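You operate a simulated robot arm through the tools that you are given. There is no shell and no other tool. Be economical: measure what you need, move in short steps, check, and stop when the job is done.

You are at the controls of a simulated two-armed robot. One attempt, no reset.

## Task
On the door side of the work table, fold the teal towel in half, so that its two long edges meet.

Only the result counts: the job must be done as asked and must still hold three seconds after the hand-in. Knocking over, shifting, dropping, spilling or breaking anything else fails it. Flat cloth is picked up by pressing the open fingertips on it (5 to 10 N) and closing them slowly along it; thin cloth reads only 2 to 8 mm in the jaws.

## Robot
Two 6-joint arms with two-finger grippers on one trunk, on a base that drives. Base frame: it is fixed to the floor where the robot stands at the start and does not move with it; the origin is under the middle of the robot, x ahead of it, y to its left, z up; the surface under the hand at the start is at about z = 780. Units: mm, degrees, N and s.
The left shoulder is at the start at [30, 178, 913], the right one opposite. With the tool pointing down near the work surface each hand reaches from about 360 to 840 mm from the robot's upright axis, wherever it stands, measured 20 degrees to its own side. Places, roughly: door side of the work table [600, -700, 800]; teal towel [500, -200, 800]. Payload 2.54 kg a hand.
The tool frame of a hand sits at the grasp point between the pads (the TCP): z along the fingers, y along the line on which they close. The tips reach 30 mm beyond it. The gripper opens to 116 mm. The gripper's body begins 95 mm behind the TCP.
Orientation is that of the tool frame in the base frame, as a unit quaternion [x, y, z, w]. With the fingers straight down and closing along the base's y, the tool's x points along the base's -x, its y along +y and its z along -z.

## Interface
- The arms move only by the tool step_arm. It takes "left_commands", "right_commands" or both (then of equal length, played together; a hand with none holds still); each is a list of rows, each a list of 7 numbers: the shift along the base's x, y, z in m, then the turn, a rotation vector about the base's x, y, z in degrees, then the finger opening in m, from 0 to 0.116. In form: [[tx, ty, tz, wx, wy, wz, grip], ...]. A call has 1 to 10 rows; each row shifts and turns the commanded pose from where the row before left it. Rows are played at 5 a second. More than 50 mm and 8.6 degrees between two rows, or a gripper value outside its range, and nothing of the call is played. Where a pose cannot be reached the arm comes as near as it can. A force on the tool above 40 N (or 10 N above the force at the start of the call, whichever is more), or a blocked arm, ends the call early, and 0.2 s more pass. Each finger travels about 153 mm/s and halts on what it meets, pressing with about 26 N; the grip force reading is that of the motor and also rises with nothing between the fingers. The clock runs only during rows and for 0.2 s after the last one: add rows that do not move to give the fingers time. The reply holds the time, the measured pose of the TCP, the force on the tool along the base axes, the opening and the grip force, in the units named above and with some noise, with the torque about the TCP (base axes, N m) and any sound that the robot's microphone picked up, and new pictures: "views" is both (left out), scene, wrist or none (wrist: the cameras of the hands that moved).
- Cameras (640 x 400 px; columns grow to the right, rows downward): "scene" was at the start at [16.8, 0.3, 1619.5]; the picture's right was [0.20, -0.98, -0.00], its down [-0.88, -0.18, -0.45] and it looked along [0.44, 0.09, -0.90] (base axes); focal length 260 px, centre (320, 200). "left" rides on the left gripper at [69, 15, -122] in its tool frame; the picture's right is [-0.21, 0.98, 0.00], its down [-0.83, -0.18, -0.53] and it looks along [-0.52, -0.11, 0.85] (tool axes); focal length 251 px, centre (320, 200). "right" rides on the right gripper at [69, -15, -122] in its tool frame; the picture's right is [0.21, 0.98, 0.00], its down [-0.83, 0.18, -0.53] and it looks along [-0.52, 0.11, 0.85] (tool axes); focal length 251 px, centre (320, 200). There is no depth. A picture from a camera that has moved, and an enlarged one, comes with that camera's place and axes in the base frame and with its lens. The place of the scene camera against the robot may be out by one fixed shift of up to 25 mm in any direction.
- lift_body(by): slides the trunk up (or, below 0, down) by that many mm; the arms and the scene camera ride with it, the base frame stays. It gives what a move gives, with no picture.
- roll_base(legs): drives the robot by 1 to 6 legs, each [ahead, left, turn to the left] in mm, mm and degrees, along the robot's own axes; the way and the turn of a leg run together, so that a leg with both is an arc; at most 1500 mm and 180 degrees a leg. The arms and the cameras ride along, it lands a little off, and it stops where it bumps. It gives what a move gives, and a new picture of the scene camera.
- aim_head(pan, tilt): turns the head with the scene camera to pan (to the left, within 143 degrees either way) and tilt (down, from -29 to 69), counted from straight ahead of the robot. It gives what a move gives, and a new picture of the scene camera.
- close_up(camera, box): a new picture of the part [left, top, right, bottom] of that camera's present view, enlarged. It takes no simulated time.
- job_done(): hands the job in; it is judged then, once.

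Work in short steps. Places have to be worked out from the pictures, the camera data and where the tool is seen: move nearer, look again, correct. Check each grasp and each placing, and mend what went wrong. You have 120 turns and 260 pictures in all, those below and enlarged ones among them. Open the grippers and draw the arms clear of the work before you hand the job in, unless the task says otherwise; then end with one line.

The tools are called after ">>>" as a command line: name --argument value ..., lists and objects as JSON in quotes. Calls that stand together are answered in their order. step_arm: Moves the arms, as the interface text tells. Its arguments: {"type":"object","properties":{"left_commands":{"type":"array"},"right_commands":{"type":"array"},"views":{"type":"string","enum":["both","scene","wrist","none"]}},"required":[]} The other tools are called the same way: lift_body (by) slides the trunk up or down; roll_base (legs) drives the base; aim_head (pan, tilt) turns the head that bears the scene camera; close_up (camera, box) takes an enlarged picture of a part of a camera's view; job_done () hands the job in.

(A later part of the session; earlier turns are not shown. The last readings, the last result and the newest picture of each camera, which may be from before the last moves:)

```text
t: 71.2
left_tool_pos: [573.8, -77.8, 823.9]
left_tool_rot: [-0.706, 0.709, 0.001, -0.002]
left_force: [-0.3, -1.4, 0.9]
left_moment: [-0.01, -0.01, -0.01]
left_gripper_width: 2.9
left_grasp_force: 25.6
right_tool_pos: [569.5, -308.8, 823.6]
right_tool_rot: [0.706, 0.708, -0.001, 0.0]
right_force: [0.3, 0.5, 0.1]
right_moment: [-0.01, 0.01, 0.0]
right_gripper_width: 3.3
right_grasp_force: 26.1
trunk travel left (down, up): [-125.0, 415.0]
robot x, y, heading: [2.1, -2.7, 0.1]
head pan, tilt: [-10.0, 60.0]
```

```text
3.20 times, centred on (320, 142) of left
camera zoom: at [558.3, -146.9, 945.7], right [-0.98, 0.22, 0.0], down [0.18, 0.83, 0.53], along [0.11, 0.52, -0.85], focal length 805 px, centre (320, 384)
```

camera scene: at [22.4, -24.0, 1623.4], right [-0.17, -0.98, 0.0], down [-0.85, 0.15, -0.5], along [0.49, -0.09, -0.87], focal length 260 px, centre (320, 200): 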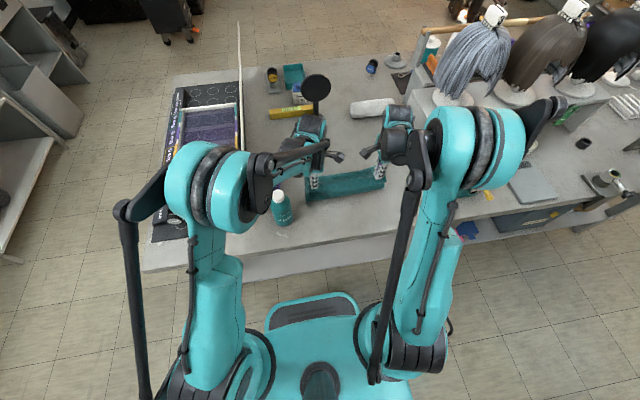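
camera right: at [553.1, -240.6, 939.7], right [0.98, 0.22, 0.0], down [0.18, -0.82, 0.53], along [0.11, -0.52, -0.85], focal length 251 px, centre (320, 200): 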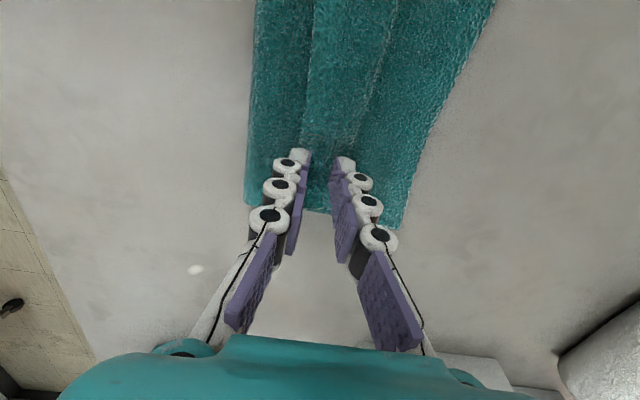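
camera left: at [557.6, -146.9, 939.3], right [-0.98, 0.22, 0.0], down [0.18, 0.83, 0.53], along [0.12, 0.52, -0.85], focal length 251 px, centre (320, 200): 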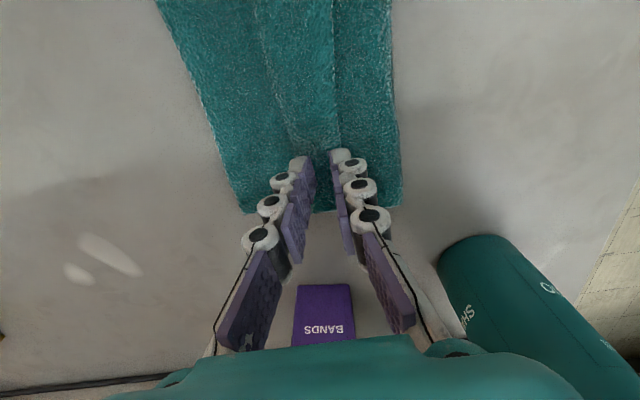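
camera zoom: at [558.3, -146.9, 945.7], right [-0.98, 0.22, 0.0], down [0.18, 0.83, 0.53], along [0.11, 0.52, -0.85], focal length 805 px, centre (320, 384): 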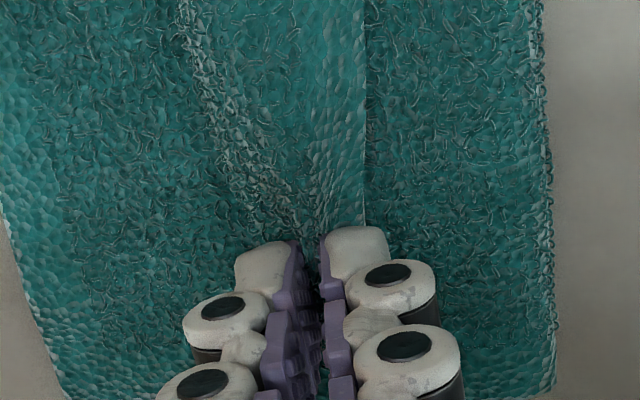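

Both jaws hold the hem now. I'll roll it low over the fold-back in a small arc to unroll it forward without lifting the layer beneath.

>>> step_arm --left_commands '[[0.003, 0, 0.006, 0, 0, 0, 0], [0.006, 0, 0.005, 0, 0, 0, 0], [0.008, 0, 0.003, 0, 0, 0, 0], [0.008, 0, 0, 0, 0, 0, 0], [0.008, 0, -0.003, 0, 0, 0, 0], [0.006, 0, -0.005, 0, 0, 0, 0], [0, 0, 0, 0, 0, 0, 0]]' --right_commands '[[0.003, 0, 0.006, 0, 0, 0, 0], [0.006, 0, 0.005, 0, 0, 0, 0], [0.008, 0, 0.003, 0, 0, 0, 0], [0.008, 0, 0, 0, 0, 0, 0], [0.008, 0, -0.003, 0, 0, 0, 0], [0.006, 0, -0.005, 0, 0, 0, 0], [0, 0, 0, 0, 0, 0, 0]]' --views "wrist"

>>> close_up --camera "scene" --box '[290, 140, 400, 209]'

```text
t: 72.8
left_tool_pos: [612.6, -78.2, 828.4]
left_tool_rot: [-0.706, 0.709, 0.001, 0.0]
left_force: [-0.4, -0.4, -0.3]
left_moment: [-0.03, 0.01, 0.02]
left_gripper_width: 3.0
left_grasp_force: 26.2
right_tool_pos: [608.8, -309.0, 830.1]
right_tool_rot: [0.707, 0.708, -0.001, 0.0]
right_force: [-0.8, 0.0, -0.8]
right_moment: [0.06, 0.02, 0.01]
right_gripper_width: 2.9
right_grasp_force: 26.6
trunk travel left (down, up): [-125.0, 415.0]
robot x, y, heading: [0.4, 1.6, -0.0]
head pan, tilt: [-10.0, 60.0]
camera right: at [592.7, -241.1, 952.2], right [0.98, 0.22, 0.0], down [0.19, -0.82, 0.53], along [0.11, -0.52, -0.85], focal length 251 px, centre (320, 200)
camera left: at [597.0, -147.1, 951.4], right [-0.98, 0.22, 0.0], down [0.18, 0.83, 0.53], along [0.12, 0.52, -0.85], focal length 251 px, centre (320, 200)
```

right: 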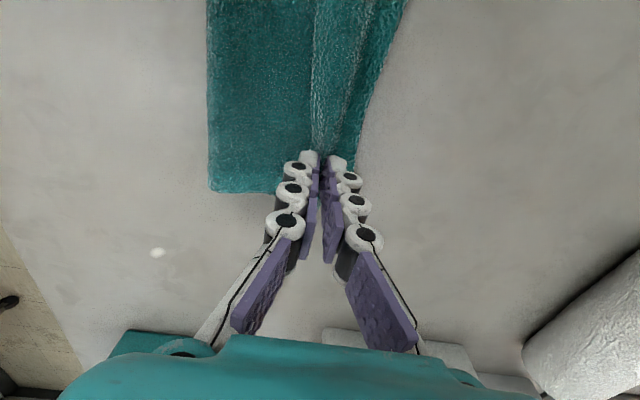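
left: 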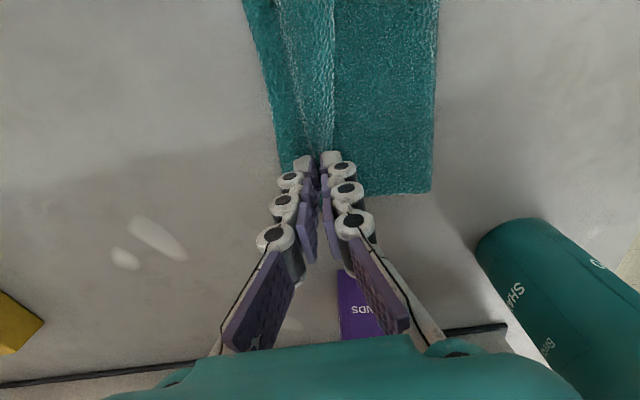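

```text
5.80 times, centred on (345, 174) of scene
camera zoom: at [21.1, -23.8, 1623.5], right [-0.17, -0.98, 0.0], down [-0.85, 0.15, -0.5], along [0.49, -0.09, -0.87], focal length 1505 px, centre (175, 348)
```

zoom: 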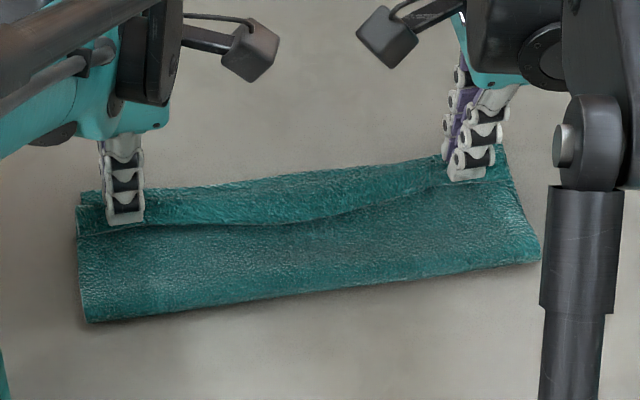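

The crease held (≈533) and only the short hem at the jaws remains. I'll advance 12 mm more and release from this small height so the edge can fall forward.

>>> step_arm --left_commands '[[0.006, 0, 0, 0, 0, 0, 0], [0.006, 0, 0, 0, 0, 0, 0], [0, 0, 0, 0, 0, 0, 0], [0.004, 0, 0, 0, 0, 0, 0.02], [0.004, 0, 0.005, 0, 0, 0, 0.03], [0, 0, 0.03, 0, 0, 0, 0.03], [0, 0, 0.04, 0, 0, 0, 0.03], [0, 0, 0.04, 0, 0, 0, 0.03], [0, 0, 0, 0, 0, 0, 0.03]]' --right_commands '[[0.006, 0, 0, 0, 0, 0, 0], [0.006, 0, 0, 0, 0, 0, 0], [0, 0, 0, 0, 0, 0, 0], [0.004, 0, 0, 0, 0, 0, 0.02], [0.004, 0, 0.005, 0, 0, 0, 0.03], [0, 0, 0.03, 0, 0, 0, 0.03], [0, 0, 0.04, 0, 0, 0, 0.03], [0, 0, 0.04, 0, 0, 0, 0.03], [0, 0, 0, 0, 0, 0, 0.03]]' --views "none"

>>> close_up --camera "scene" --box '[290, 140, 400, 209]'

>>> close_up --camera "right" --box '[180, 0, 420, 150]'

>>> close_up --camera "left" --box '[200, 0, 440, 150]'

```text
t: 74.8
left_tool_pos: [633.8, -78.1, 946.4]
left_tool_rot: [-0.706, 0.709, 0.001, 0.0]
left_force: [0.9, 0.5, 0.0]
left_moment: [-0.01, 0.02, 0.0]
left_gripper_width: 30.2
left_grasp_force: 0.1
right_tool_pos: [627.5, -307.9, 944.6]
right_tool_rot: [0.706, 0.708, -0.002, -0.002]
right_force: [-0.6, -0.2, -0.3]
right_moment: [-0.03, 0.03, -0.02]
right_gripper_width: 30.2
right_grasp_force: 0.0
trunk travel left (down, up): [-125.0, 415.0]
robot x, y, heading: [-2.8, -1.7, -0.0]
head pan, tilt: [-10.0, 60.0]
```

```text
5.80 times, centred on (345, 174) of scene
camera zoom: at [22.4, -24.2, 1623.4], right [-0.17, -0.98, 0.0], down [-0.85, 0.15, -0.5], along [0.49, -0.09, -0.87], focal length 1505 px, centre (175, 348)
```

zoom: 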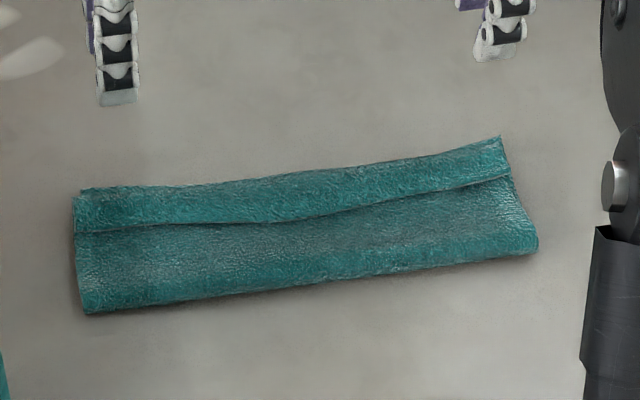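

```text
2.67 times, centred on (300, 75) of right
camera zoom: at [612.8, -240.6, 1067.5], right [0.98, 0.22, 0.0], down [0.19, -0.83, 0.53], along [0.11, -0.52, -0.85], focal length 670 px, centre (373, 533)
```

zoom: 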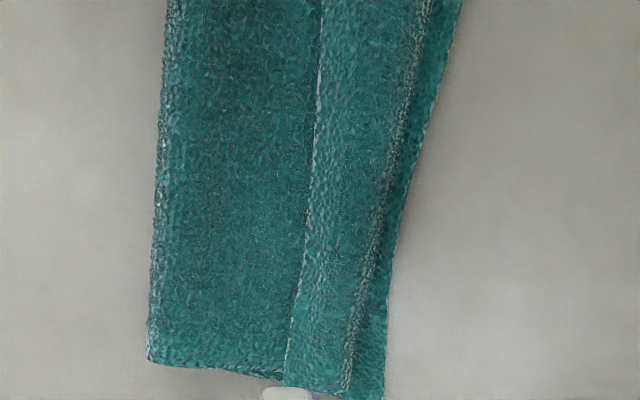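

```text
2.67 times, centred on (320, 75) of left
camera zoom: at [618.1, -147.4, 1066.9], right [-0.98, 0.22, 0.0], down [0.19, 0.83, 0.53], along [0.11, 0.52, -0.85], focal length 670 px, centre (320, 533)
```

zoom: 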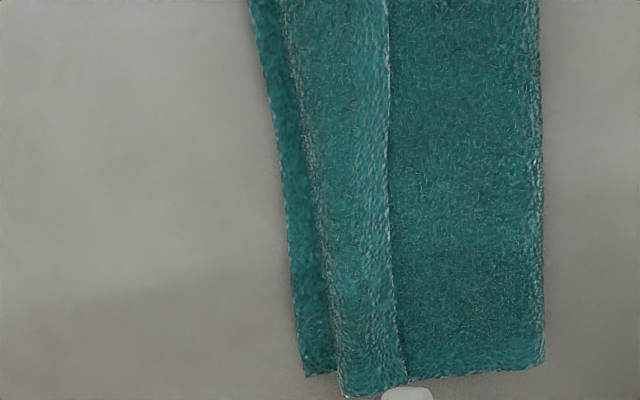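

The hem is down to about 28 mm (edges ≈595–601, fold-back ≈626, lower edge ≈641), and another pinch won't remove it. I'll try rubbing it flat: close the fingers, press lightly on the hem edge and drag forward, like smoothing a dog-ear.

>>> step_arm --left_commands '[[-0.015, 0, -0.04, 0, 0, 0, 0], [-0.014, 0, -0.04, 0, 0, 0, 0], [0, 0, -0.04, 0, 0, 0, 0], [0, 0, -0.005, 0, 0, 0, 0], [0, 0, -0.002, 0, 0, 0, 0], [0, 0, -0.001, 0, 0, 0, 0], [0, 0, 0, 0, 0, 0, 0]]' --right_commands '[[-0.013, 0, -0.04, 0, 0, 0, 0], [-0.012, 0, -0.04, 0, 0, 0, 0], [0, 0, -0.04, 0, 0, 0, 0], [0, 0, -0.003, 0, 0, 0, 0], [0, 0, -0.002, 0, 0, 0, 0], [0, 0, -0.001, 0, 0, 0, 0], [0, 0, 0, 0, 0, 0, 0]]' --views "wrist"

```text
t: 76.3
left_tool_pos: [603.1, -77.5, 816.3]
left_tool_rot: [-0.706, 0.708, 0.001, 0.0]
left_force: [-0.2, 1.1, 2.2]
left_moment: [0.02, 0.03, -0.02]
left_gripper_width: 0.4
left_grasp_force: 25.9
right_tool_pos: [602.1, -309.2, 819.6]
right_tool_rot: [0.706, 0.708, -0.001, -0.001]
right_force: [-0.3, 0.9, 1.0]
right_moment: [0.02, 0.01, 0.01]
right_gripper_width: 0.0
right_grasp_force: 25.7
trunk travel left (down, up): [-125.0, 415.0]
robot x, y, heading: [1.3, -1.4, -0.2]
head pan, tilt: [-10.0, 60.0]
camera right: at [587.1, -241.0, 941.5], right [0.98, 0.22, 0.0], down [0.19, -0.82, 0.53], along [0.11, -0.52, -0.85], focal length 251 px, centre (320, 200)
camera left: at [587.8, -146.7, 939.0], right [-0.98, 0.22, 0.0], down [0.18, 0.83, 0.53], along [0.12, 0.52, -0.85], focal length 251 px, centre (320, 200)
```

right: 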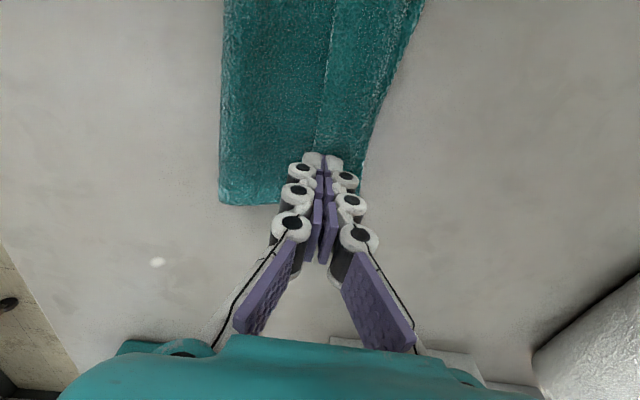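
left: 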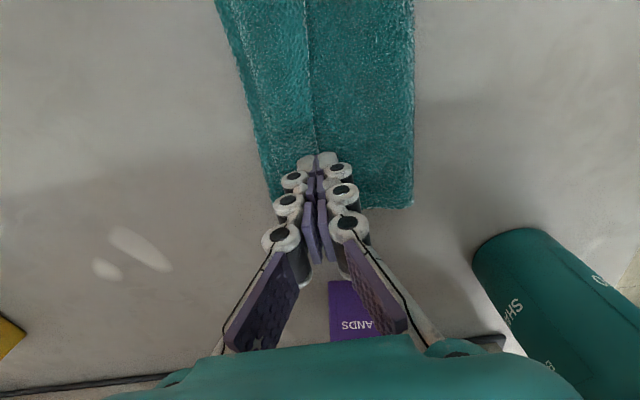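

Fingers sit on the hem edge. I'll press to a few newtons and drag forward about 45 mm.

>>> step_arm --left_commands '[[0, 0, -0.001, 0, 0, 0, 0], [0.006, 0, 0, 0, 0, 0, 0], [0.006, 0, 0, 0, 0, 0, 0], [0.006, 0, 0, 0, 0, 0, 0], [0.006, 0, 0, 0, 0, 0, 0], [0.006, 0, 0, 0, 0, 0, 0], [0.006, 0, 0, 0, 0, 0, 0], [0.006, 0, 0, 0, 0, 0, 0], [0, 0, 0, 0, 0, 0, 0]]' --right_commands '[[0, 0, -0.002, 0, 0, 0, 0], [0.006, 0, 0, 0, 0, 0, 0], [0.006, 0, 0, 0, 0, 0, 0], [0.006, 0, 0, 0, 0, 0, 0], [0.006, 0, 0, 0, 0, 0, 0], [0.006, 0, 0, 0, 0, 0, 0], [0.006, 0, 0, 0, 0, 0, 0], [0.006, 0, 0, 0, 0, 0, 0], [0, 0, 0, 0, 0, 0, 0]]' --views "wrist"

>>> close_up --camera "scene" --box '[290, 130, 400, 199]'

```text
t: 78.3
left_tool_pos: [644.4, -78.5, 816.1]
left_tool_rot: [-0.705, 0.709, 0.0, -0.001]
left_force: [-0.3, -0.2, 2.8]
left_moment: [0.0, -0.02, 0.01]
left_gripper_width: 0.1
left_grasp_force: 26.2
right_tool_pos: [645.4, -308.7, 817.2]
right_tool_rot: [0.706, 0.709, 0.0, -0.001]
right_force: [0.1, 0.6, 2.5]
right_moment: [0.03, 0.04, 0.01]
right_gripper_width: 0.0
right_grasp_force: 25.8
trunk travel left (down, up): [-125.0, 415.0]
robot x, y, heading: [-2.5, 4.0, -0.1]
head pan, tilt: [-10.0, 60.0]
camera right: at [629.4, -240.5, 939.8], right [0.98, 0.22, 0.0], down [0.19, -0.82, 0.53], along [0.11, -0.52, -0.85], focal length 251 px, centre (320, 200)
camera left: at [630.2, -146.7, 937.8], right [-0.98, 0.22, 0.0], down [0.18, 0.83, 0.53], along [0.12, 0.52, -0.85], focal length 251 px, centre (320, 200)
```

right: 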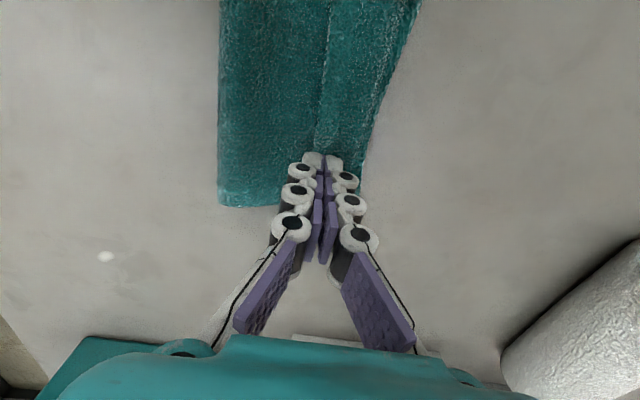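
left: 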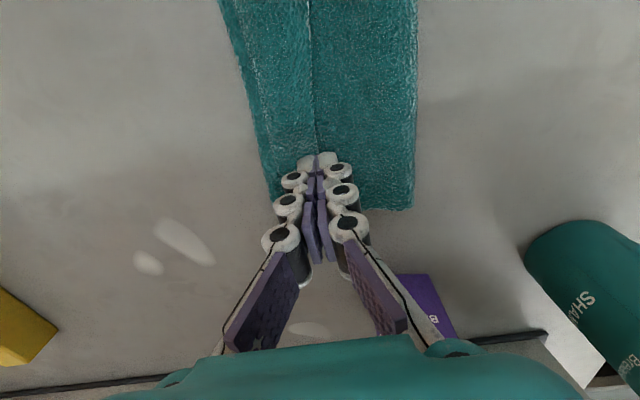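

```text
5.80 times, centred on (345, 164) of scene
camera zoom: at [20.7, -23.8, 1623.5], right [-0.17, -0.98, 0.0], down [-0.85, 0.15, -0.5], along [0.49, -0.09, -0.87], focal length 1505 px, centre (175, 406)
```

zoom: 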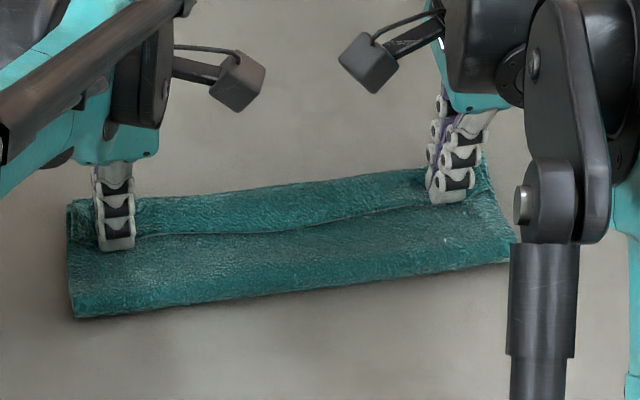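

The whole towel slid forward with the fingers. I'll pin and rub with the same hand: the outer finger stays still, holding the layer beneath, while the inner finger moves forward on the hem as the jaw opens. First I'll lift slightly, align the jaw split on the hem edge, and tilt −5° so the outer finger is lower.

>>> step_arm --left_commands '[[0, 0, 0.006, 0, 0, 0, 0], [-0.003, 0, 0, 0, -5, 0, 0], [0, 0, -0.003, 0, 0, 0, 0], [0, 0, -0.002, 0, 0, 0, 0], [0, 0, 0, 0, 0, 0, 0]]' --right_commands '[[0, 0, 0.006, 0, 0, 0, 0], [-0.008, 0, 0, 0, -5, 0, 0], [0, 0, -0.003, 0, 0, 0, 0], [0, 0, -0.002, 0, 0, 0, 0], [0, 0, 0, 0, 0, 0, 0]]' --views "wrist"

```text
t: 79.5
left_tool_pos: [642.5, -78.2, 817.1]
left_tool_rot: [-0.705, 0.708, -0.029, 0.03]
left_force: [0.1, 0.0, 1.7]
left_moment: [0.02, -0.01, -0.02]
left_gripper_width: 0.0
left_grasp_force: 25.7
right_tool_pos: [636.4, -307.9, 818.6]
right_tool_rot: [0.705, 0.708, 0.03, 0.031]
right_force: [-0.4, 0.4, 0.9]
right_moment: [-0.01, -0.03, 0.03]
right_gripper_width: 0.1
right_grasp_force: 26.0
trunk travel left (down, up): [-125.0, 415.0]
robot x, y, heading: [-1.4, 2.8, -0.0]
head pan, tilt: [-10.0, 60.0]
camera right: at [610.8, -240.4, 938.7], right [0.97, 0.22, 0.08], down [0.14, -0.82, 0.55], along [0.19, -0.52, -0.83], focal length 251 px, centre (320, 200)
camera left: at [616.7, -146.7, 936.9], right [-0.97, 0.22, -0.08], down [0.14, 0.83, 0.55], along [0.19, 0.52, -0.83], focal length 251 px, centre (320, 200)
```

right: 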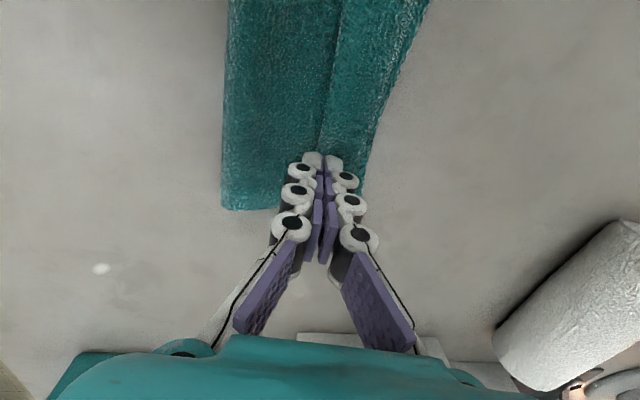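
left: 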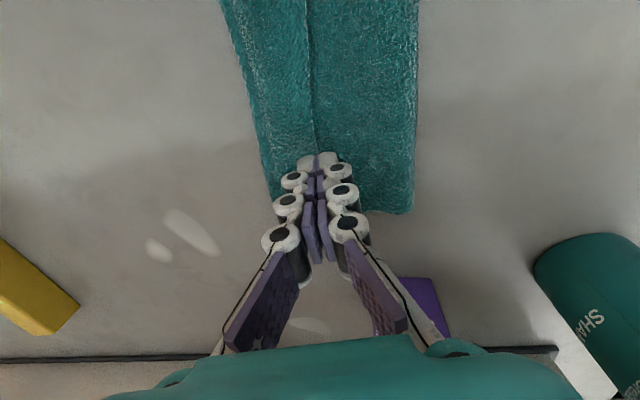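

The split is aligned with the hem edge on both sides. I'll press to several newtons, then open while advancing so the outer fingers stay put.

>>> step_arm --left_commands '[[0, 0, -0.0015, 0, 0, 0, 0], [0.003, 0, 0, 0, 0.35, 0, 0.006], [0.003, 0, 0, 0, 0.35, 0, 0.012], [0.003, 0, 0, 0, 0.35, 0, 0.018], [0.003, 0, 0, 0, 0.35, 0, 0.024], [0.003, 0, 0, 0, 0.35, 0, 0.03], [0.003, 0, 0, 0, 0.35, 0, 0.036], [0.003, 0, 0, 0, 0.35, 0, 0.042], [0, 0, 0, 0, 0, 0, 0.042]]' --right_commands '[[0, 0, -0.002, 0, 0, 0, 0], [0.003, 0, 0, 0, 0.35, 0, 0.006], [0.003, 0, 0, 0, 0.35, 0, 0.012], [0.003, 0, 0, 0, 0.35, 0, 0.018], [0.003, 0, 0, 0, 0.35, 0, 0.024], [0.003, 0, 0, 0, 0.35, 0, 0.03], [0.003, 0, 0, 0, 0.35, 0, 0.036], [0.003, 0, 0, 0, 0.35, 0, 0.042], [0, 0, 0, 0, 0, 0, 0.042]]' --views "wrist"

```text
t: 81.5
left_tool_pos: [662.2, -77.6, 815.9]
left_tool_rot: [-0.706, 0.708, -0.016, 0.015]
left_force: [-0.3, 0.4, 2.6]
left_moment: [-0.02, 0.03, -0.02]
left_gripper_width: 42.9
left_grasp_force: 5.0
right_tool_pos: [657.8, -307.9, 816.3]
right_tool_rot: [0.706, 0.708, 0.015, 0.015]
right_force: [0.5, 0.2, 1.0]
right_moment: [-0.01, 0.03, 0.0]
right_gripper_width: 43.3
right_grasp_force: 0.1
trunk travel left (down, up): [-125.0, 415.0]
robot x, y, heading: [-4.6, 3.6, 0.1]
head pan, tilt: [-10.0, 60.0]
camera right: at [636.8, -240.4, 937.9], right [0.98, 0.22, 0.04], down [0.16, -0.82, 0.54], along [0.15, -0.52, -0.84], focal length 251 px, centre (320, 200)
camera left: at [642.3, -146.7, 936.3], right [-0.98, 0.22, -0.04], down [0.16, 0.83, 0.54], along [0.15, 0.52, -0.84], focal length 251 px, centre (320, 200)
```

right: 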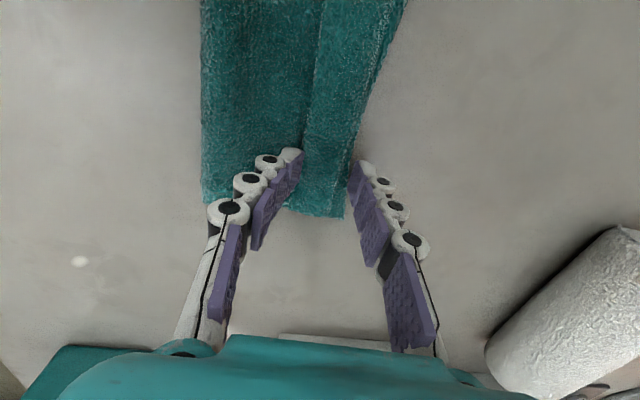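
left: 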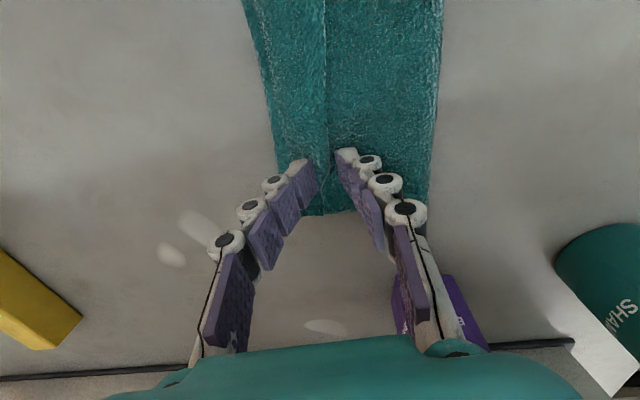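

The inner finger slipped over the hem because the contact force was too low. I'll reset to the starting position and press harder this time.

>>> step_arm --left_commands '[[0, 0, 0.01, 0, 0, 0, 0.042], [-0.015, 0, 0, 0, -1.5, 0, 0], [-0.006, 0, 0, 0, 0, 0, 0], [0, 0, -0.006, 0, 0, 0, 0], [0, 0, -0.004, 0, 0, 0, 0], [0, 0, -0.001, 0, 0, 0, 0], [0, 0, -0.001, 0, 0, 0, 0], [0, 0, 0, 0, 0, 0, 0]]' --right_commands '[[0, 0, 0.01, 0, 0, 0, 0.042], [-0.015, 0, 0, 0, -1.5, 0, 0], [-0.006, 0, 0, 0, 0, 0, 0], [0, 0, -0.006, 0, 0, 0, 0], [0, 0, -0.004, 0, 0, 0, 0], [0, 0, -0.001, 0, 0, 0, 0], [0, 0, -0.001, 0, 0, 0, 0], [0, 0, 0, 0, 0, 0, 0]]' --views "wrist"

```text
t: 83.3
left_tool_pos: [642.8, -78.6, 814.5]
left_tool_rot: [-0.706, 0.708, -0.025, 0.025]
left_force: [0.4, -0.4, 2.4]
left_moment: [-0.05, -0.01, -0.05]
left_gripper_width: 0.0
left_grasp_force: 26.2
right_tool_pos: [636.9, -308.1, 815.3]
right_tool_rot: [0.705, 0.708, 0.024, 0.025]
right_force: [3.6, -1.8, 16.5]
right_moment: [-0.08, -0.08, -0.01]
right_gripper_width: 3.6
right_grasp_force: 26.1
trunk travel left (down, up): [-125.0, 415.0]
robot x, y, heading: [0.5, 2.1, -0.0]
head pan, tilt: [-10.0, 60.0]
camera right: at [612.5, -240.6, 936.1], right [0.97, 0.22, 0.07], down [0.15, -0.82, 0.55], along [0.17, -0.52, -0.83], focal length 251 px, centre (320, 200)
camera left: at [617.9, -146.6, 934.5], right [-0.97, 0.22, -0.07], down [0.15, 0.83, 0.55], along [0.18, 0.52, -0.84], focal length 251 px, centre (320, 200)
```

right: 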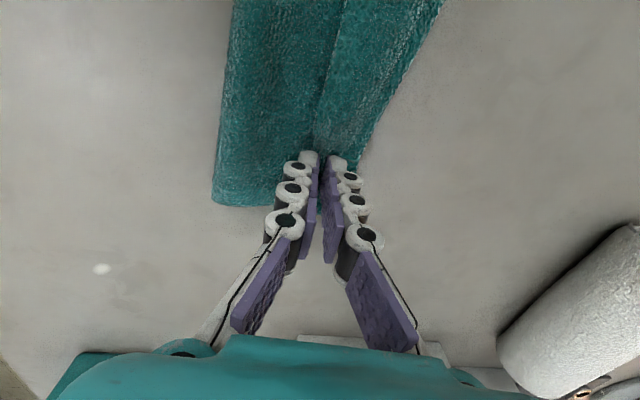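
left: 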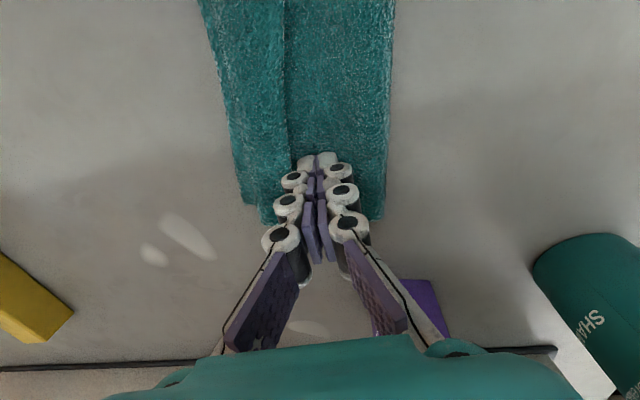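

The right jaw accidentally picked up some cloth and the left shifted. I'll open, rise clear and re-assess.

>>> step_arm --left_commands '[[0, 0, 0.01, 0, 0, 0, 0], [0, 0, 0.04, 0, 4, 0, 0], [0, 0, 0.04, 0, 0, 0, 0], [0, 0, 0.04, 0, 0, 0, 0], [0, 0, 0, 0, 0, 0, 0]]' --right_commands '[[0, 0, 0.001, 0, 0, 0, 0.02], [0, 0, 0.04, 0, 4, 0, 0.02], [0, 0, 0.04, 0, 0, 0, 0.02], [0, 0, 0.04, 0, 0, 0, 0.02], [0, 0, 0, 0, 0, 0, 0.02]]' --views "wrist"

>>> close_up --camera "scene" --box '[290, 130, 400, 199]'

```text
t: 84.5
left_tool_pos: [642.0, -78.2, 943.9]
left_tool_rot: [-0.706, 0.708, 0.001, 0.0]
left_force: [0.2, -0.6, -0.6]
left_moment: [0.02, 0.02, -0.01]
left_gripper_width: 0.0
left_grasp_force: 25.5
right_tool_pos: [638.1, -309.6, 936.2]
right_tool_rot: [0.706, 0.708, 0.0, 0.0]
right_force: [0.2, 0.0, -1.0]
right_moment: [0.04, -0.02, 0.06]
right_gripper_width: 20.2
right_grasp_force: 0.0
trunk travel left (down, up): [-125.0, 415.0]
robot x, y, heading: [-2.8, 0.4, -0.1]
head pan, tilt: [-10.0, 60.0]
camera right: at [622.9, -241.0, 1057.8], right [0.98, 0.22, 0.0], down [0.19, -0.83, 0.53], along [0.11, -0.52, -0.85], focal length 251 px, centre (320, 200)
camera left: at [627.5, -146.6, 1065.7], right [-0.98, 0.22, 0.0], down [0.18, 0.83, 0.53], along [0.12, 0.52, -0.85], focal length 251 px, centre (320, 200)
```

right: 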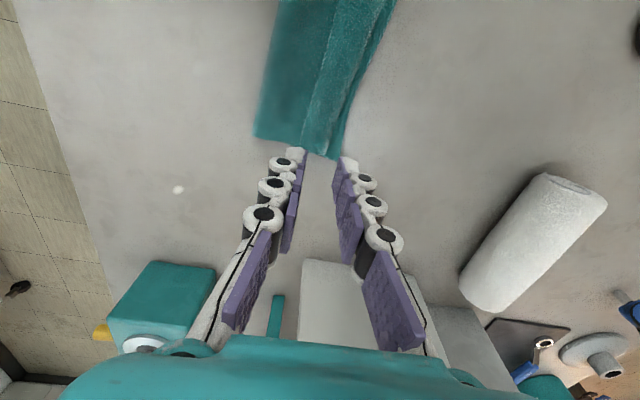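
left: 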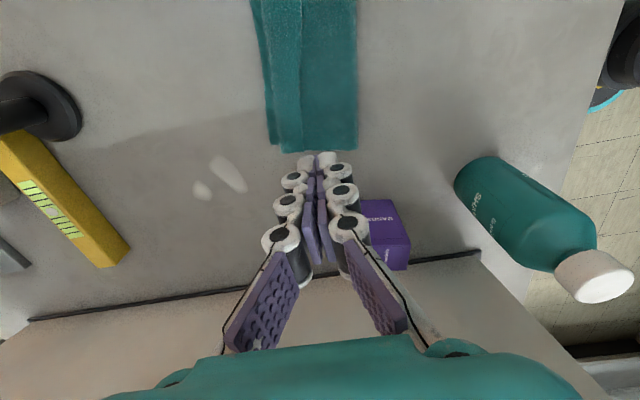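

```text
5.80 times, centred on (345, 164) of scene
camera zoom: at [22.3, -24.2, 1623.4], right [-0.17, -0.98, 0.0], down [-0.85, 0.15, -0.5], along [0.49, -0.09, -0.87], focal length 1505 px, centre (175, 406)
```

zoom: 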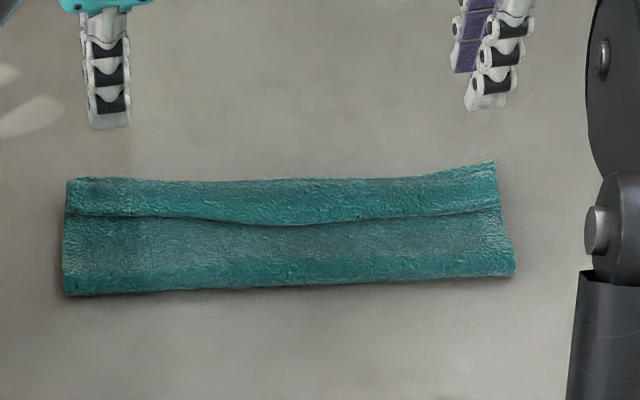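

The towel is now yawed about 8° (left end ahead). The folded-back hem comes from gripping with fingers pointing down, so I'll switch plan: straighten, unfold flat, then fold the far edge toward the robot with the fingers tilting forward so the edge lands the right way round. First I'll pin at the right and drag the left end back about 40 mm.

>>> step_arm --left_commands '[[0.001, 0, -0.04, 0, 0, 0, 0], [0.001, 0, -0.04, 0, 0, 0, 0], [0.001, 0, -0.038, 0, 0, 0, 0], [0, 0, -0.006, 0, 0, 0, 0], [0, 0, -0.0035, 0, 0, 0, 0], [0, 0, 0, 0, 0, 0, 0]]' --right_commands '[[-0.019, 0, -0.04, 0, 0, 0, 0], [-0.019, 0, -0.04, 0, 0, 0, 0], [0, 0, -0.03, 0, 0, 0, 0], [0, 0, -0.006, 0, 0, 0, 0], [0, 0, -0.0045, 0, 0, 0, 0], [0, 0, -0.001, 0, 0, 0, 0]]' --views "wrist"

```text
t: 86.0
left_tool_pos: [645.6, -78.2, 817.1]
left_tool_rot: [-0.705, 0.709, 0.0, 0.0]
left_force: [0.4, 0.5, 0.4]
left_moment: [-0.02, 0.03, -0.04]
left_gripper_width: 0.0
left_grasp_force: 25.9
right_tool_pos: [600.2, -308.0, 813.5]
right_tool_rot: [0.706, 0.708, 0.0, -0.001]
right_force: [0.1, -0.1, 4.7]
right_moment: [-0.01, 0.0, 0.0]
right_gripper_width: 0.1
right_grasp_force: 26.0
trunk travel left (down, up): [-125.0, 415.0]
robot x, y, heading: [-0.4, -2.3, 0.1]
head pan, tilt: [-10.0, 60.0]
camera right: at [583.3, -240.4, 935.9], right [0.98, 0.22, 0.0], down [0.18, -0.82, 0.53], along [0.11, -0.52, -0.85], focal length 251 px, centre (320, 200)
camera left: at [630.1, -147.1, 937.8], right [-0.98, 0.22, 0.0], down [0.18, 0.83, 0.53], along [0.12, 0.52, -0.85], focal length 251 px, centre (320, 200)
```

right: 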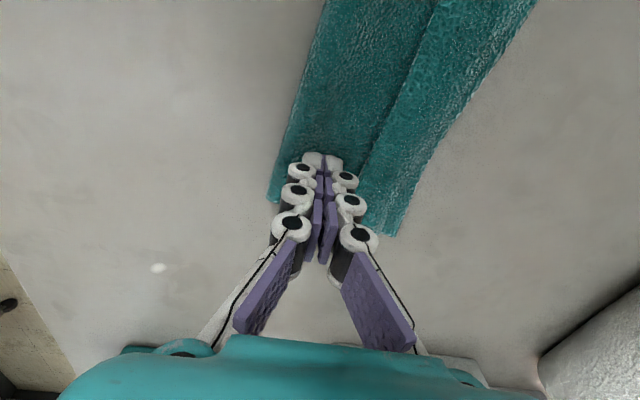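
left: 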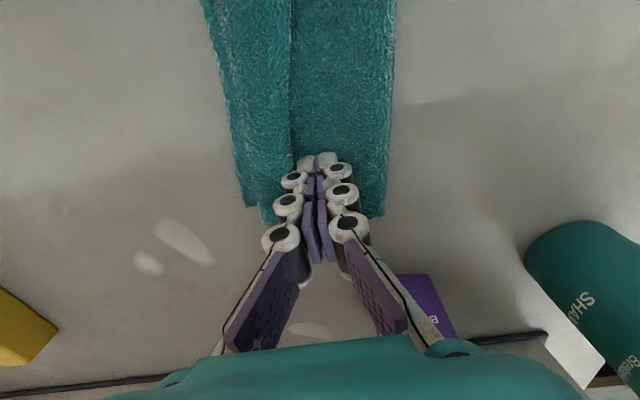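

The right hand pins at 4.7 N and the left is just above contact. I'll lower the left 3 mm and drag it 40 mm toward the robot.

>>> step_arm --left_commands '[[0, 0, -0.002, 0, 0, 0, 0], [0, 0, -0.0012, 0, 0, 0, 0], [-0.008, 0, 0, 0, 0, 0, 0], [-0.008, 0, 0, 0, 0, 0, 0], [-0.008, 0, 0, 0, 0, 0, 0], [-0.008, 0, 0, 0, 0, 0, 0], [-0.008, 0, 0, 0, 0, 0, 0], [0, 0, 0, 0, 0, 0, 0]]' --views "wrist"

>>> close_up --camera "scene" --box '[290, 130, 400, 199]'

```text
t: 87.8
left_tool_pos: [604.8, -77.9, 813.0]
left_tool_rot: [-0.705, 0.709, 0.001, 0.0]
left_force: [-0.1, 0.3, 5.0]
left_moment: [0.03, -0.02, 0.0]
left_gripper_width: 0.0
left_grasp_force: 25.5
right_tool_pos: [599.4, -308.8, 814.2]
right_tool_rot: [0.706, 0.708, -0.001, -0.001]
right_force: [0.9, -0.9, 2.9]
right_moment: [-0.03, -0.02, 0.01]
right_gripper_width: 0.0
right_grasp_force: 25.9
trunk travel left (down, up): [-125.0, 415.0]
robot x, y, heading: [0.8, 0.5, 0.3]
head pan, tilt: [-10.0, 60.0]
camera left: at [589.8, -146.9, 935.2], right [-0.98, 0.22, 0.0], down [0.18, 0.83, 0.53], along [0.12, 0.52, -0.85], focal length 251 px, centre (320, 200)
```

left: 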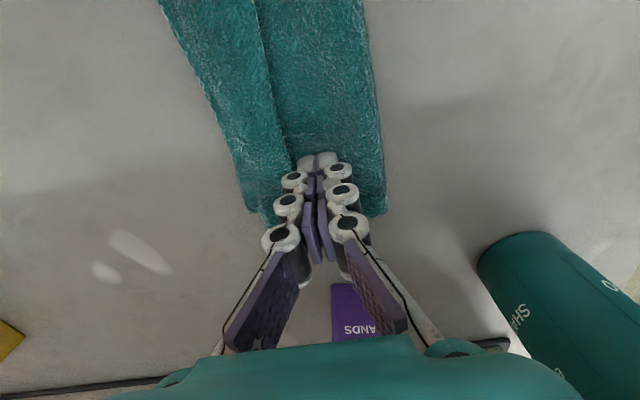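

```text
5.80 times, centred on (345, 164) of scene
camera zoom: at [20.7, -23.7, 1623.5], right [-0.17, -0.98, 0.0], down [-0.85, 0.15, -0.5], along [0.49, -0.09, -0.87], focal length 1505 px, centre (175, 406)
```

zoom: 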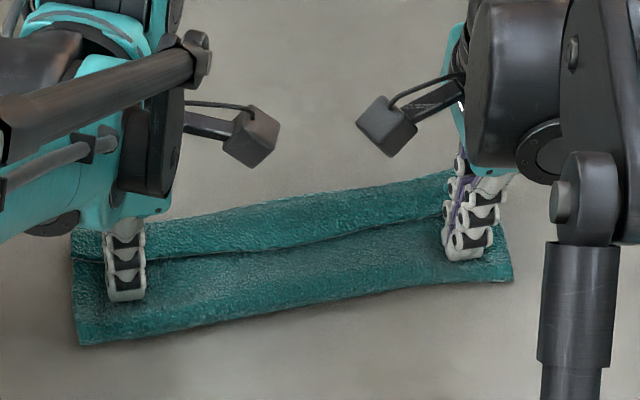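

Dragging works well; the towel is straighter. Next I'll raise slightly and align over the hem edge with 16 mm openings to regrasp it for unfolding.

>>> step_arm --left_commands '[[0, 0, 0.015, 0, 0, 0, 0], [0.018, 0, 0, 0, 0, 0, 0.016], [0.018, 0, 0, 0, 0, 0, 0.016], [0, 0, -0.004, 0, 0, 0, 0.016], [0, 0, 0, 0, 0, 0, 0.016]]' --right_commands '[[0, 0, 0.015, 0, 0, 0, 0], [0.018, 0, 0, 0, 0, 0, 0.016], [0.018, 0, 0, 0, 0, 0, 0.016], [0, 0, -0.004, 0, 0, 0, 0.016], [0, 0, 0, 0, 0, 0, 0.016]]' --views "wrist"

```text
t: 89.0
left_tool_pos: [641.4, -78.8, 823.8]
left_tool_rot: [-0.705, 0.709, 0.0, 0.0]
left_force: [0.0, 0.0, 0.1]
left_moment: [0.0, 0.01, 0.02]
left_gripper_width: 15.9
left_grasp_force: 0.0
right_tool_pos: [635.6, -309.3, 824.6]
right_tool_rot: [0.706, 0.708, 0.0, -0.001]
right_force: [0.4, -0.3, -0.4]
right_moment: [-0.03, 0.01, 0.03]
right_gripper_width: 16.0
right_grasp_force: 0.0
trunk travel left (down, up): [-125.0, 415.0]
robot x, y, heading: [2.6, -0.4, -0.3]
head pan, tilt: [-10.0, 60.0]
camera right: at [619.7, -240.5, 946.8], right [0.98, 0.22, 0.0], down [0.18, -0.82, 0.53], along [0.11, -0.52, -0.85], focal length 251 px, centre (320, 200)
camera left: at [626.2, -146.8, 946.0], right [-0.98, 0.22, 0.0], down [0.18, 0.83, 0.53], along [0.12, 0.52, -0.85], focal length 251 px, centre (320, 200)
```

right: 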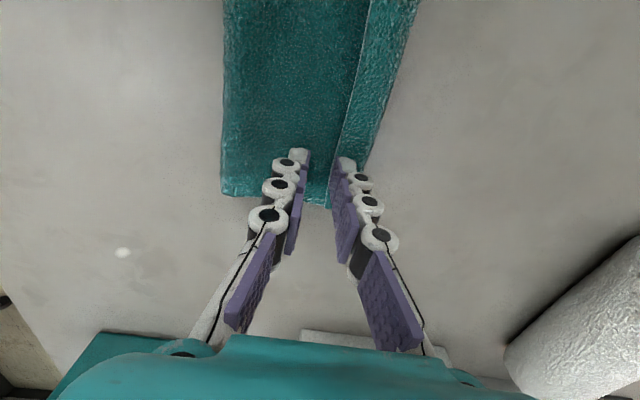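
left: 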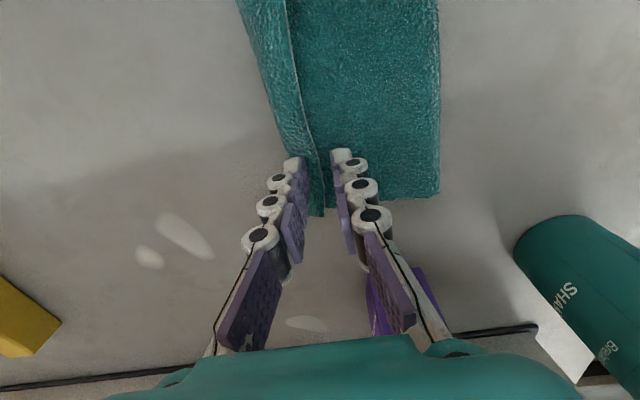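

The hem looks narrower now. I'll take close-ups from both wrists to measure the layers.

>>> close_up --camera "right" --box '[200, 0, 440, 150]'

>>> close_up --camera "left" --box '[210, 60, 450, 210]'

```text
2.67 times, centred on (320, 75) of right
camera zoom: at [619.7, -240.5, 946.8], right [0.98, 0.22, 0.0], down [0.18, -0.82, 0.53], along [0.11, -0.52, -0.85], focal length 670 px, centre (320, 533)
```

zoom: 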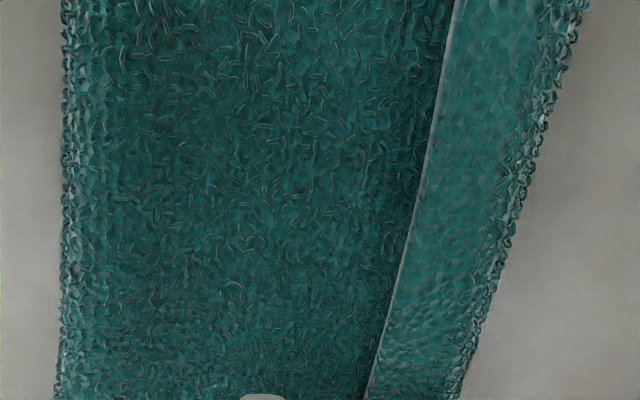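

```text
2.67 times, centred on (330, 135) of left
camera zoom: at [626.2, -146.8, 946.0], right [-0.98, 0.22, 0.0], down [0.18, 0.83, 0.53], along [0.12, 0.52, -0.85], focal length 670 px, centre (293, 373)
```

zoom: 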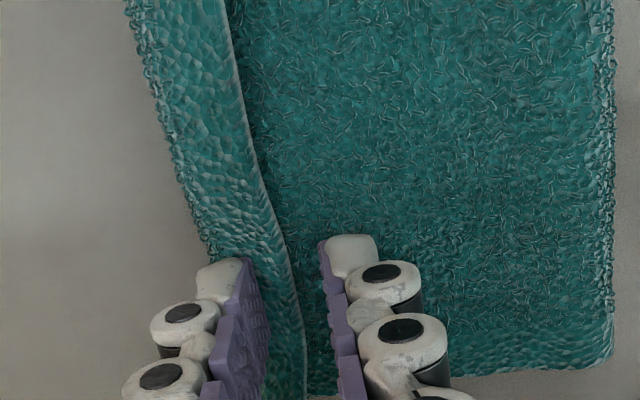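

Now upper ≈99, hem ≈20–23, and the lower edge is hidden under the fold-back. I'll pinch the hem again (12 mm opening, firmer press) to unfold the towel.

>>> step_arm --left_commands '[[0.015, 0, 0.004, 0, 0, 0, 0.012], [0, 0, -0.005, 0, 0, 0, 0.012], [0, 0, -0.004, 0, 0, 0, 0.012], [0, 0, -0.002, 0, 0, 0, 0.012], [0, 0, 0, 0, 0, 0, 0.012]]' --right_commands '[[0.021, 0, 0.004, 0, 0, 0, 0.012], [0, 0, -0.005, 0, 0, 0, 0.012], [0, 0, -0.004, 0, 0, 0, 0.012], [0, 0, -0.002, 0, 0, 0, 0.012], [0, 0, 0, 0, 0, 0, 0.012]]' --views "wrist"

```text
t: 90.2
left_tool_pos: [656.7, -78.0, 816.5]
left_tool_rot: [-0.706, 0.708, 0.0, 0.0]
left_force: [0.2, 0.0, 0.4]
left_moment: [-0.02, 0.0, 0.0]
left_gripper_width: 11.9
left_grasp_force: 0.0
right_tool_pos: [655.6, -308.7, 817.7]
right_tool_rot: [0.706, 0.708, -0.001, -0.001]
right_force: [0.0, -0.6, 2.9]
right_moment: [0.0, -0.04, 0.02]
right_gripper_width: 11.5
right_grasp_force: 0.1
trunk travel left (down, up): [-125.0, 415.0]
robot x, y, heading: [-0.2, -0.7, -0.1]
head pan, tilt: [-10.0, 60.0]
camera right: at [640.7, -240.7, 939.9], right [0.98, 0.22, 0.0], down [0.18, -0.82, 0.53], along [0.11, -0.52, -0.85], focal length 251 px, centre (320, 200)
camera left: at [640.9, -146.8, 938.5], right [-0.98, 0.22, 0.0], down [0.18, 0.83, 0.53], along [0.12, 0.52, -0.85], focal length 251 px, centre (320, 200)
```

right: 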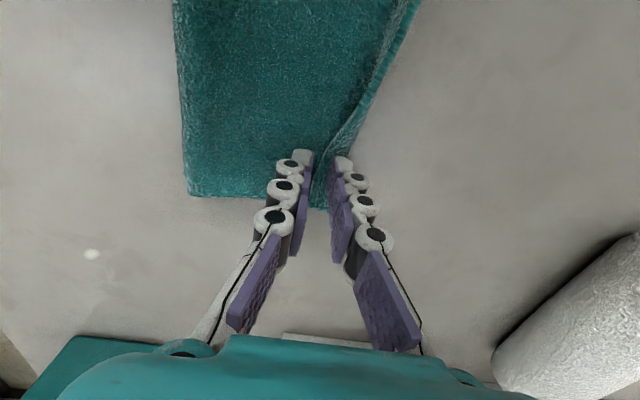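
left: 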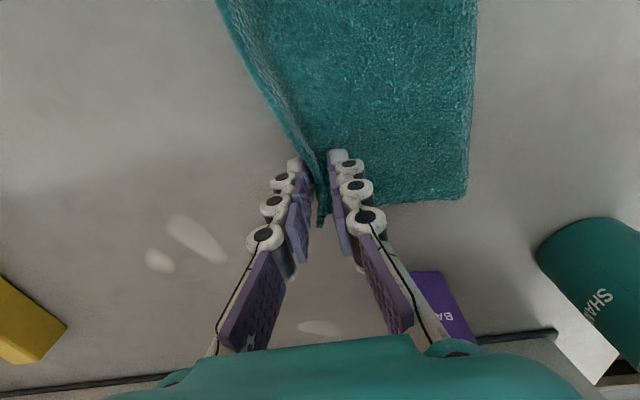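

The hem was pushed forward and is now nearly standing between the fingers, so pushing it from behind works. I'll look closely.

>>> close_up --camera "right" --box '[260, 60, 420, 160]'

>>> close_up --camera "left" --box '[220, 60, 380, 160]'

>>> close_up --camera "scene" --box '[290, 130, 400, 199]'

```text
4.00 times, centred on (340, 110) of right
camera zoom: at [640.7, -240.7, 939.9], right [0.98, 0.22, 0.0], down [0.18, -0.82, 0.53], along [0.11, -0.52, -0.85], focal length 1006 px, centre (240, 560)
```

zoom: 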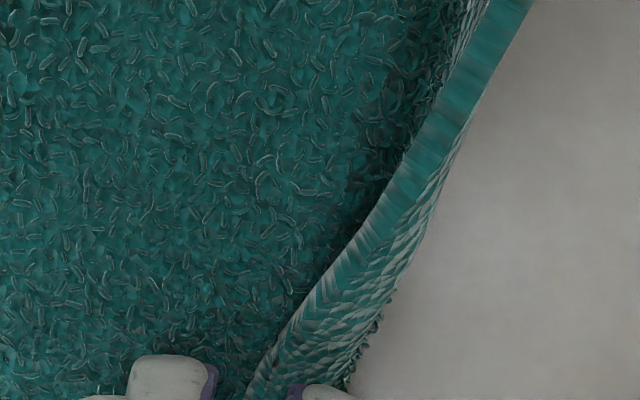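

```text
4.00 times, centred on (300, 110) of left
camera zoom: at [640.9, -146.8, 938.5], right [-0.98, 0.22, 0.0], down [0.18, 0.83, 0.53], along [0.12, 0.52, -0.85], focal length 1006 px, centre (400, 560)
```

zoom: 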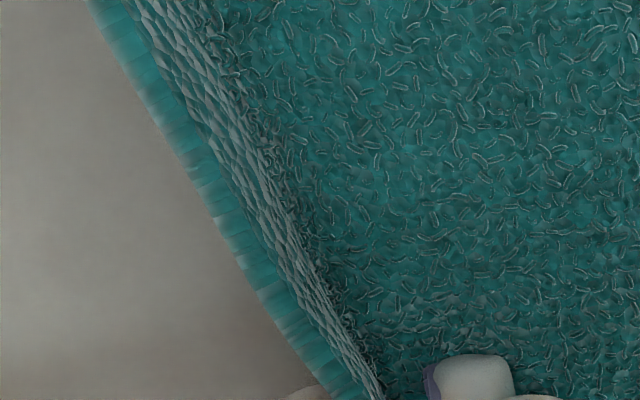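

```text
5.80 times, centred on (345, 164) of scene
camera zoom: at [20.9, -23.7, 1623.6], right [-0.17, -0.98, 0.0], down [-0.85, 0.15, -0.5], along [0.49, -0.09, -0.87], focal length 1505 px, centre (175, 406)
```

zoom: 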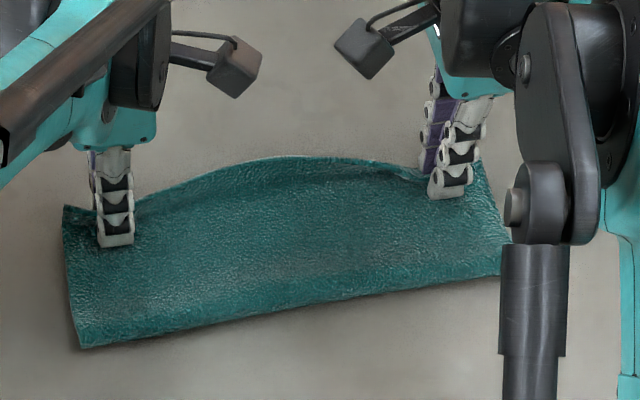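

The hem is standing upright with its middle already leaning forward. I'll raise both hands straight up so it can fall forward, then look.

>>> step_arm --left_commands '[[0, 0, 0.01, 0, 0, 0, 0.02], [0.002, 0, 0.015, 0, 0, 0, 0.02], [0.004, 0, 0.02, 0, 0, 0, 0.02], [0, 0, 0.04, 0, 0, 0, 0.02], [0, 0, 0.04, 0, 0, 0, 0.02], [0, 0, 0, 0, 0, 0, 0.02]]' --right_commands '[[0, 0, 0.01, 0, 0, 0, 0.02], [0.002, 0, 0.015, 0, 0, 0, 0.02], [0.004, 0, 0.02, 0, 0, 0, 0.02], [0, 0, 0.04, 0, 0, 0, 0.02], [0, 0, 0.04, 0, 0, 0, 0.02], [0, 0, 0, 0, 0, 0, 0.02]]' --views "none"

>>> close_up --camera "scene" --box '[290, 130, 400, 199]'

>>> close_up --camera "right" --box '[180, 0, 420, 150]'

>>> close_up --camera "left" --box '[200, 0, 440, 150]'

```text
t: 91.5
left_tool_pos: [662.7, -77.5, 940.7]
left_tool_rot: [-0.706, 0.708, 0.001, -0.001]
left_force: [-0.5, 0.2, 0.0]
left_moment: [-0.02, 0.03, 0.0]
left_gripper_width: 20.1
left_grasp_force: 0.0
right_tool_pos: [660.9, -307.8, 942.8]
right_tool_rot: [0.706, 0.708, -0.001, 0.0]
right_force: [0.1, 0.6, -0.7]
right_moment: [-0.01, -0.01, 0.01]
right_gripper_width: 20.0
right_grasp_force: 0.0
trunk travel left (down, up): [-125.0, 415.0]
robot x, y, heading: [3.2, 0.4, -0.2]
head pan, tilt: [-10.0, 60.0]
```

```text
5.80 times, centred on (345, 164) of scene
camera zoom: at [22.2, -24.1, 1623.4], right [-0.17, -0.98, 0.0], down [-0.85, 0.15, -0.5], along [0.49, -0.09, -0.87], focal length 1505 px, centre (175, 406)
```

zoom: 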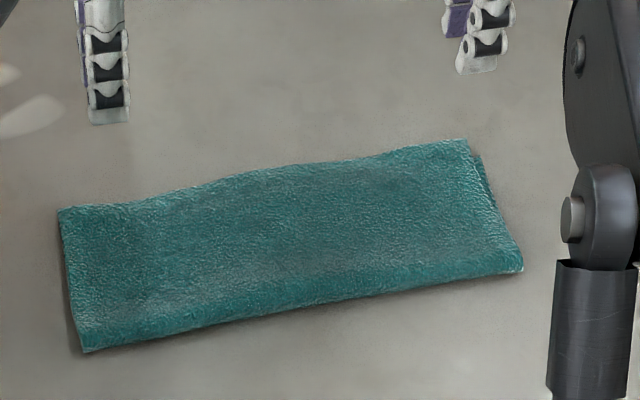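

```text
2.67 times, centred on (300, 75) of right
camera zoom: at [645.9, -240.3, 1065.4], right [0.98, 0.22, 0.0], down [0.19, -0.82, 0.53], along [0.11, -0.52, -0.85], focal length 670 px, centre (373, 533)
```

zoom: 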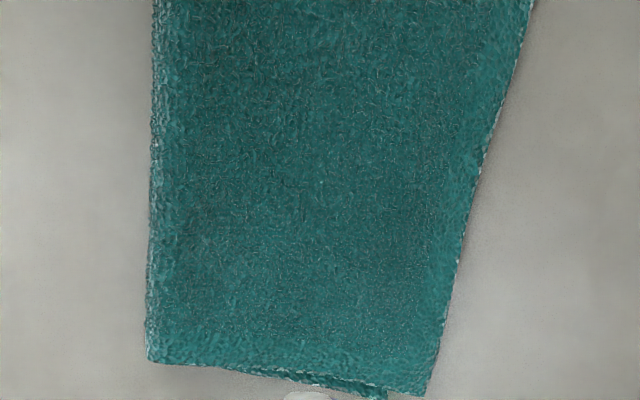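

```text
2.67 times, centred on (320, 75) of left
camera zoom: at [647.3, -147.2, 1062.0], right [-0.98, 0.22, 0.0], down [0.18, 0.83, 0.53], along [0.12, 0.52, -0.85], focal length 670 px, centre (320, 533)
```

zoom: 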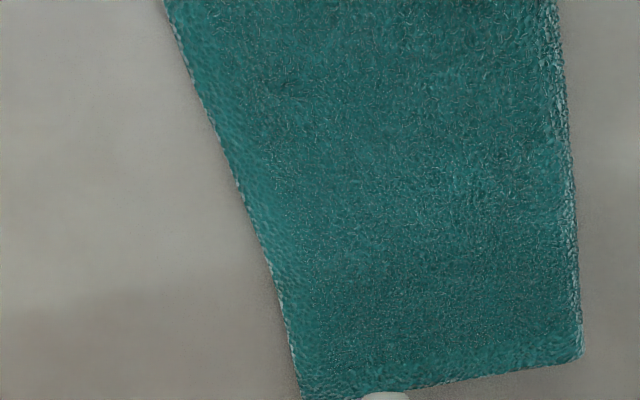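

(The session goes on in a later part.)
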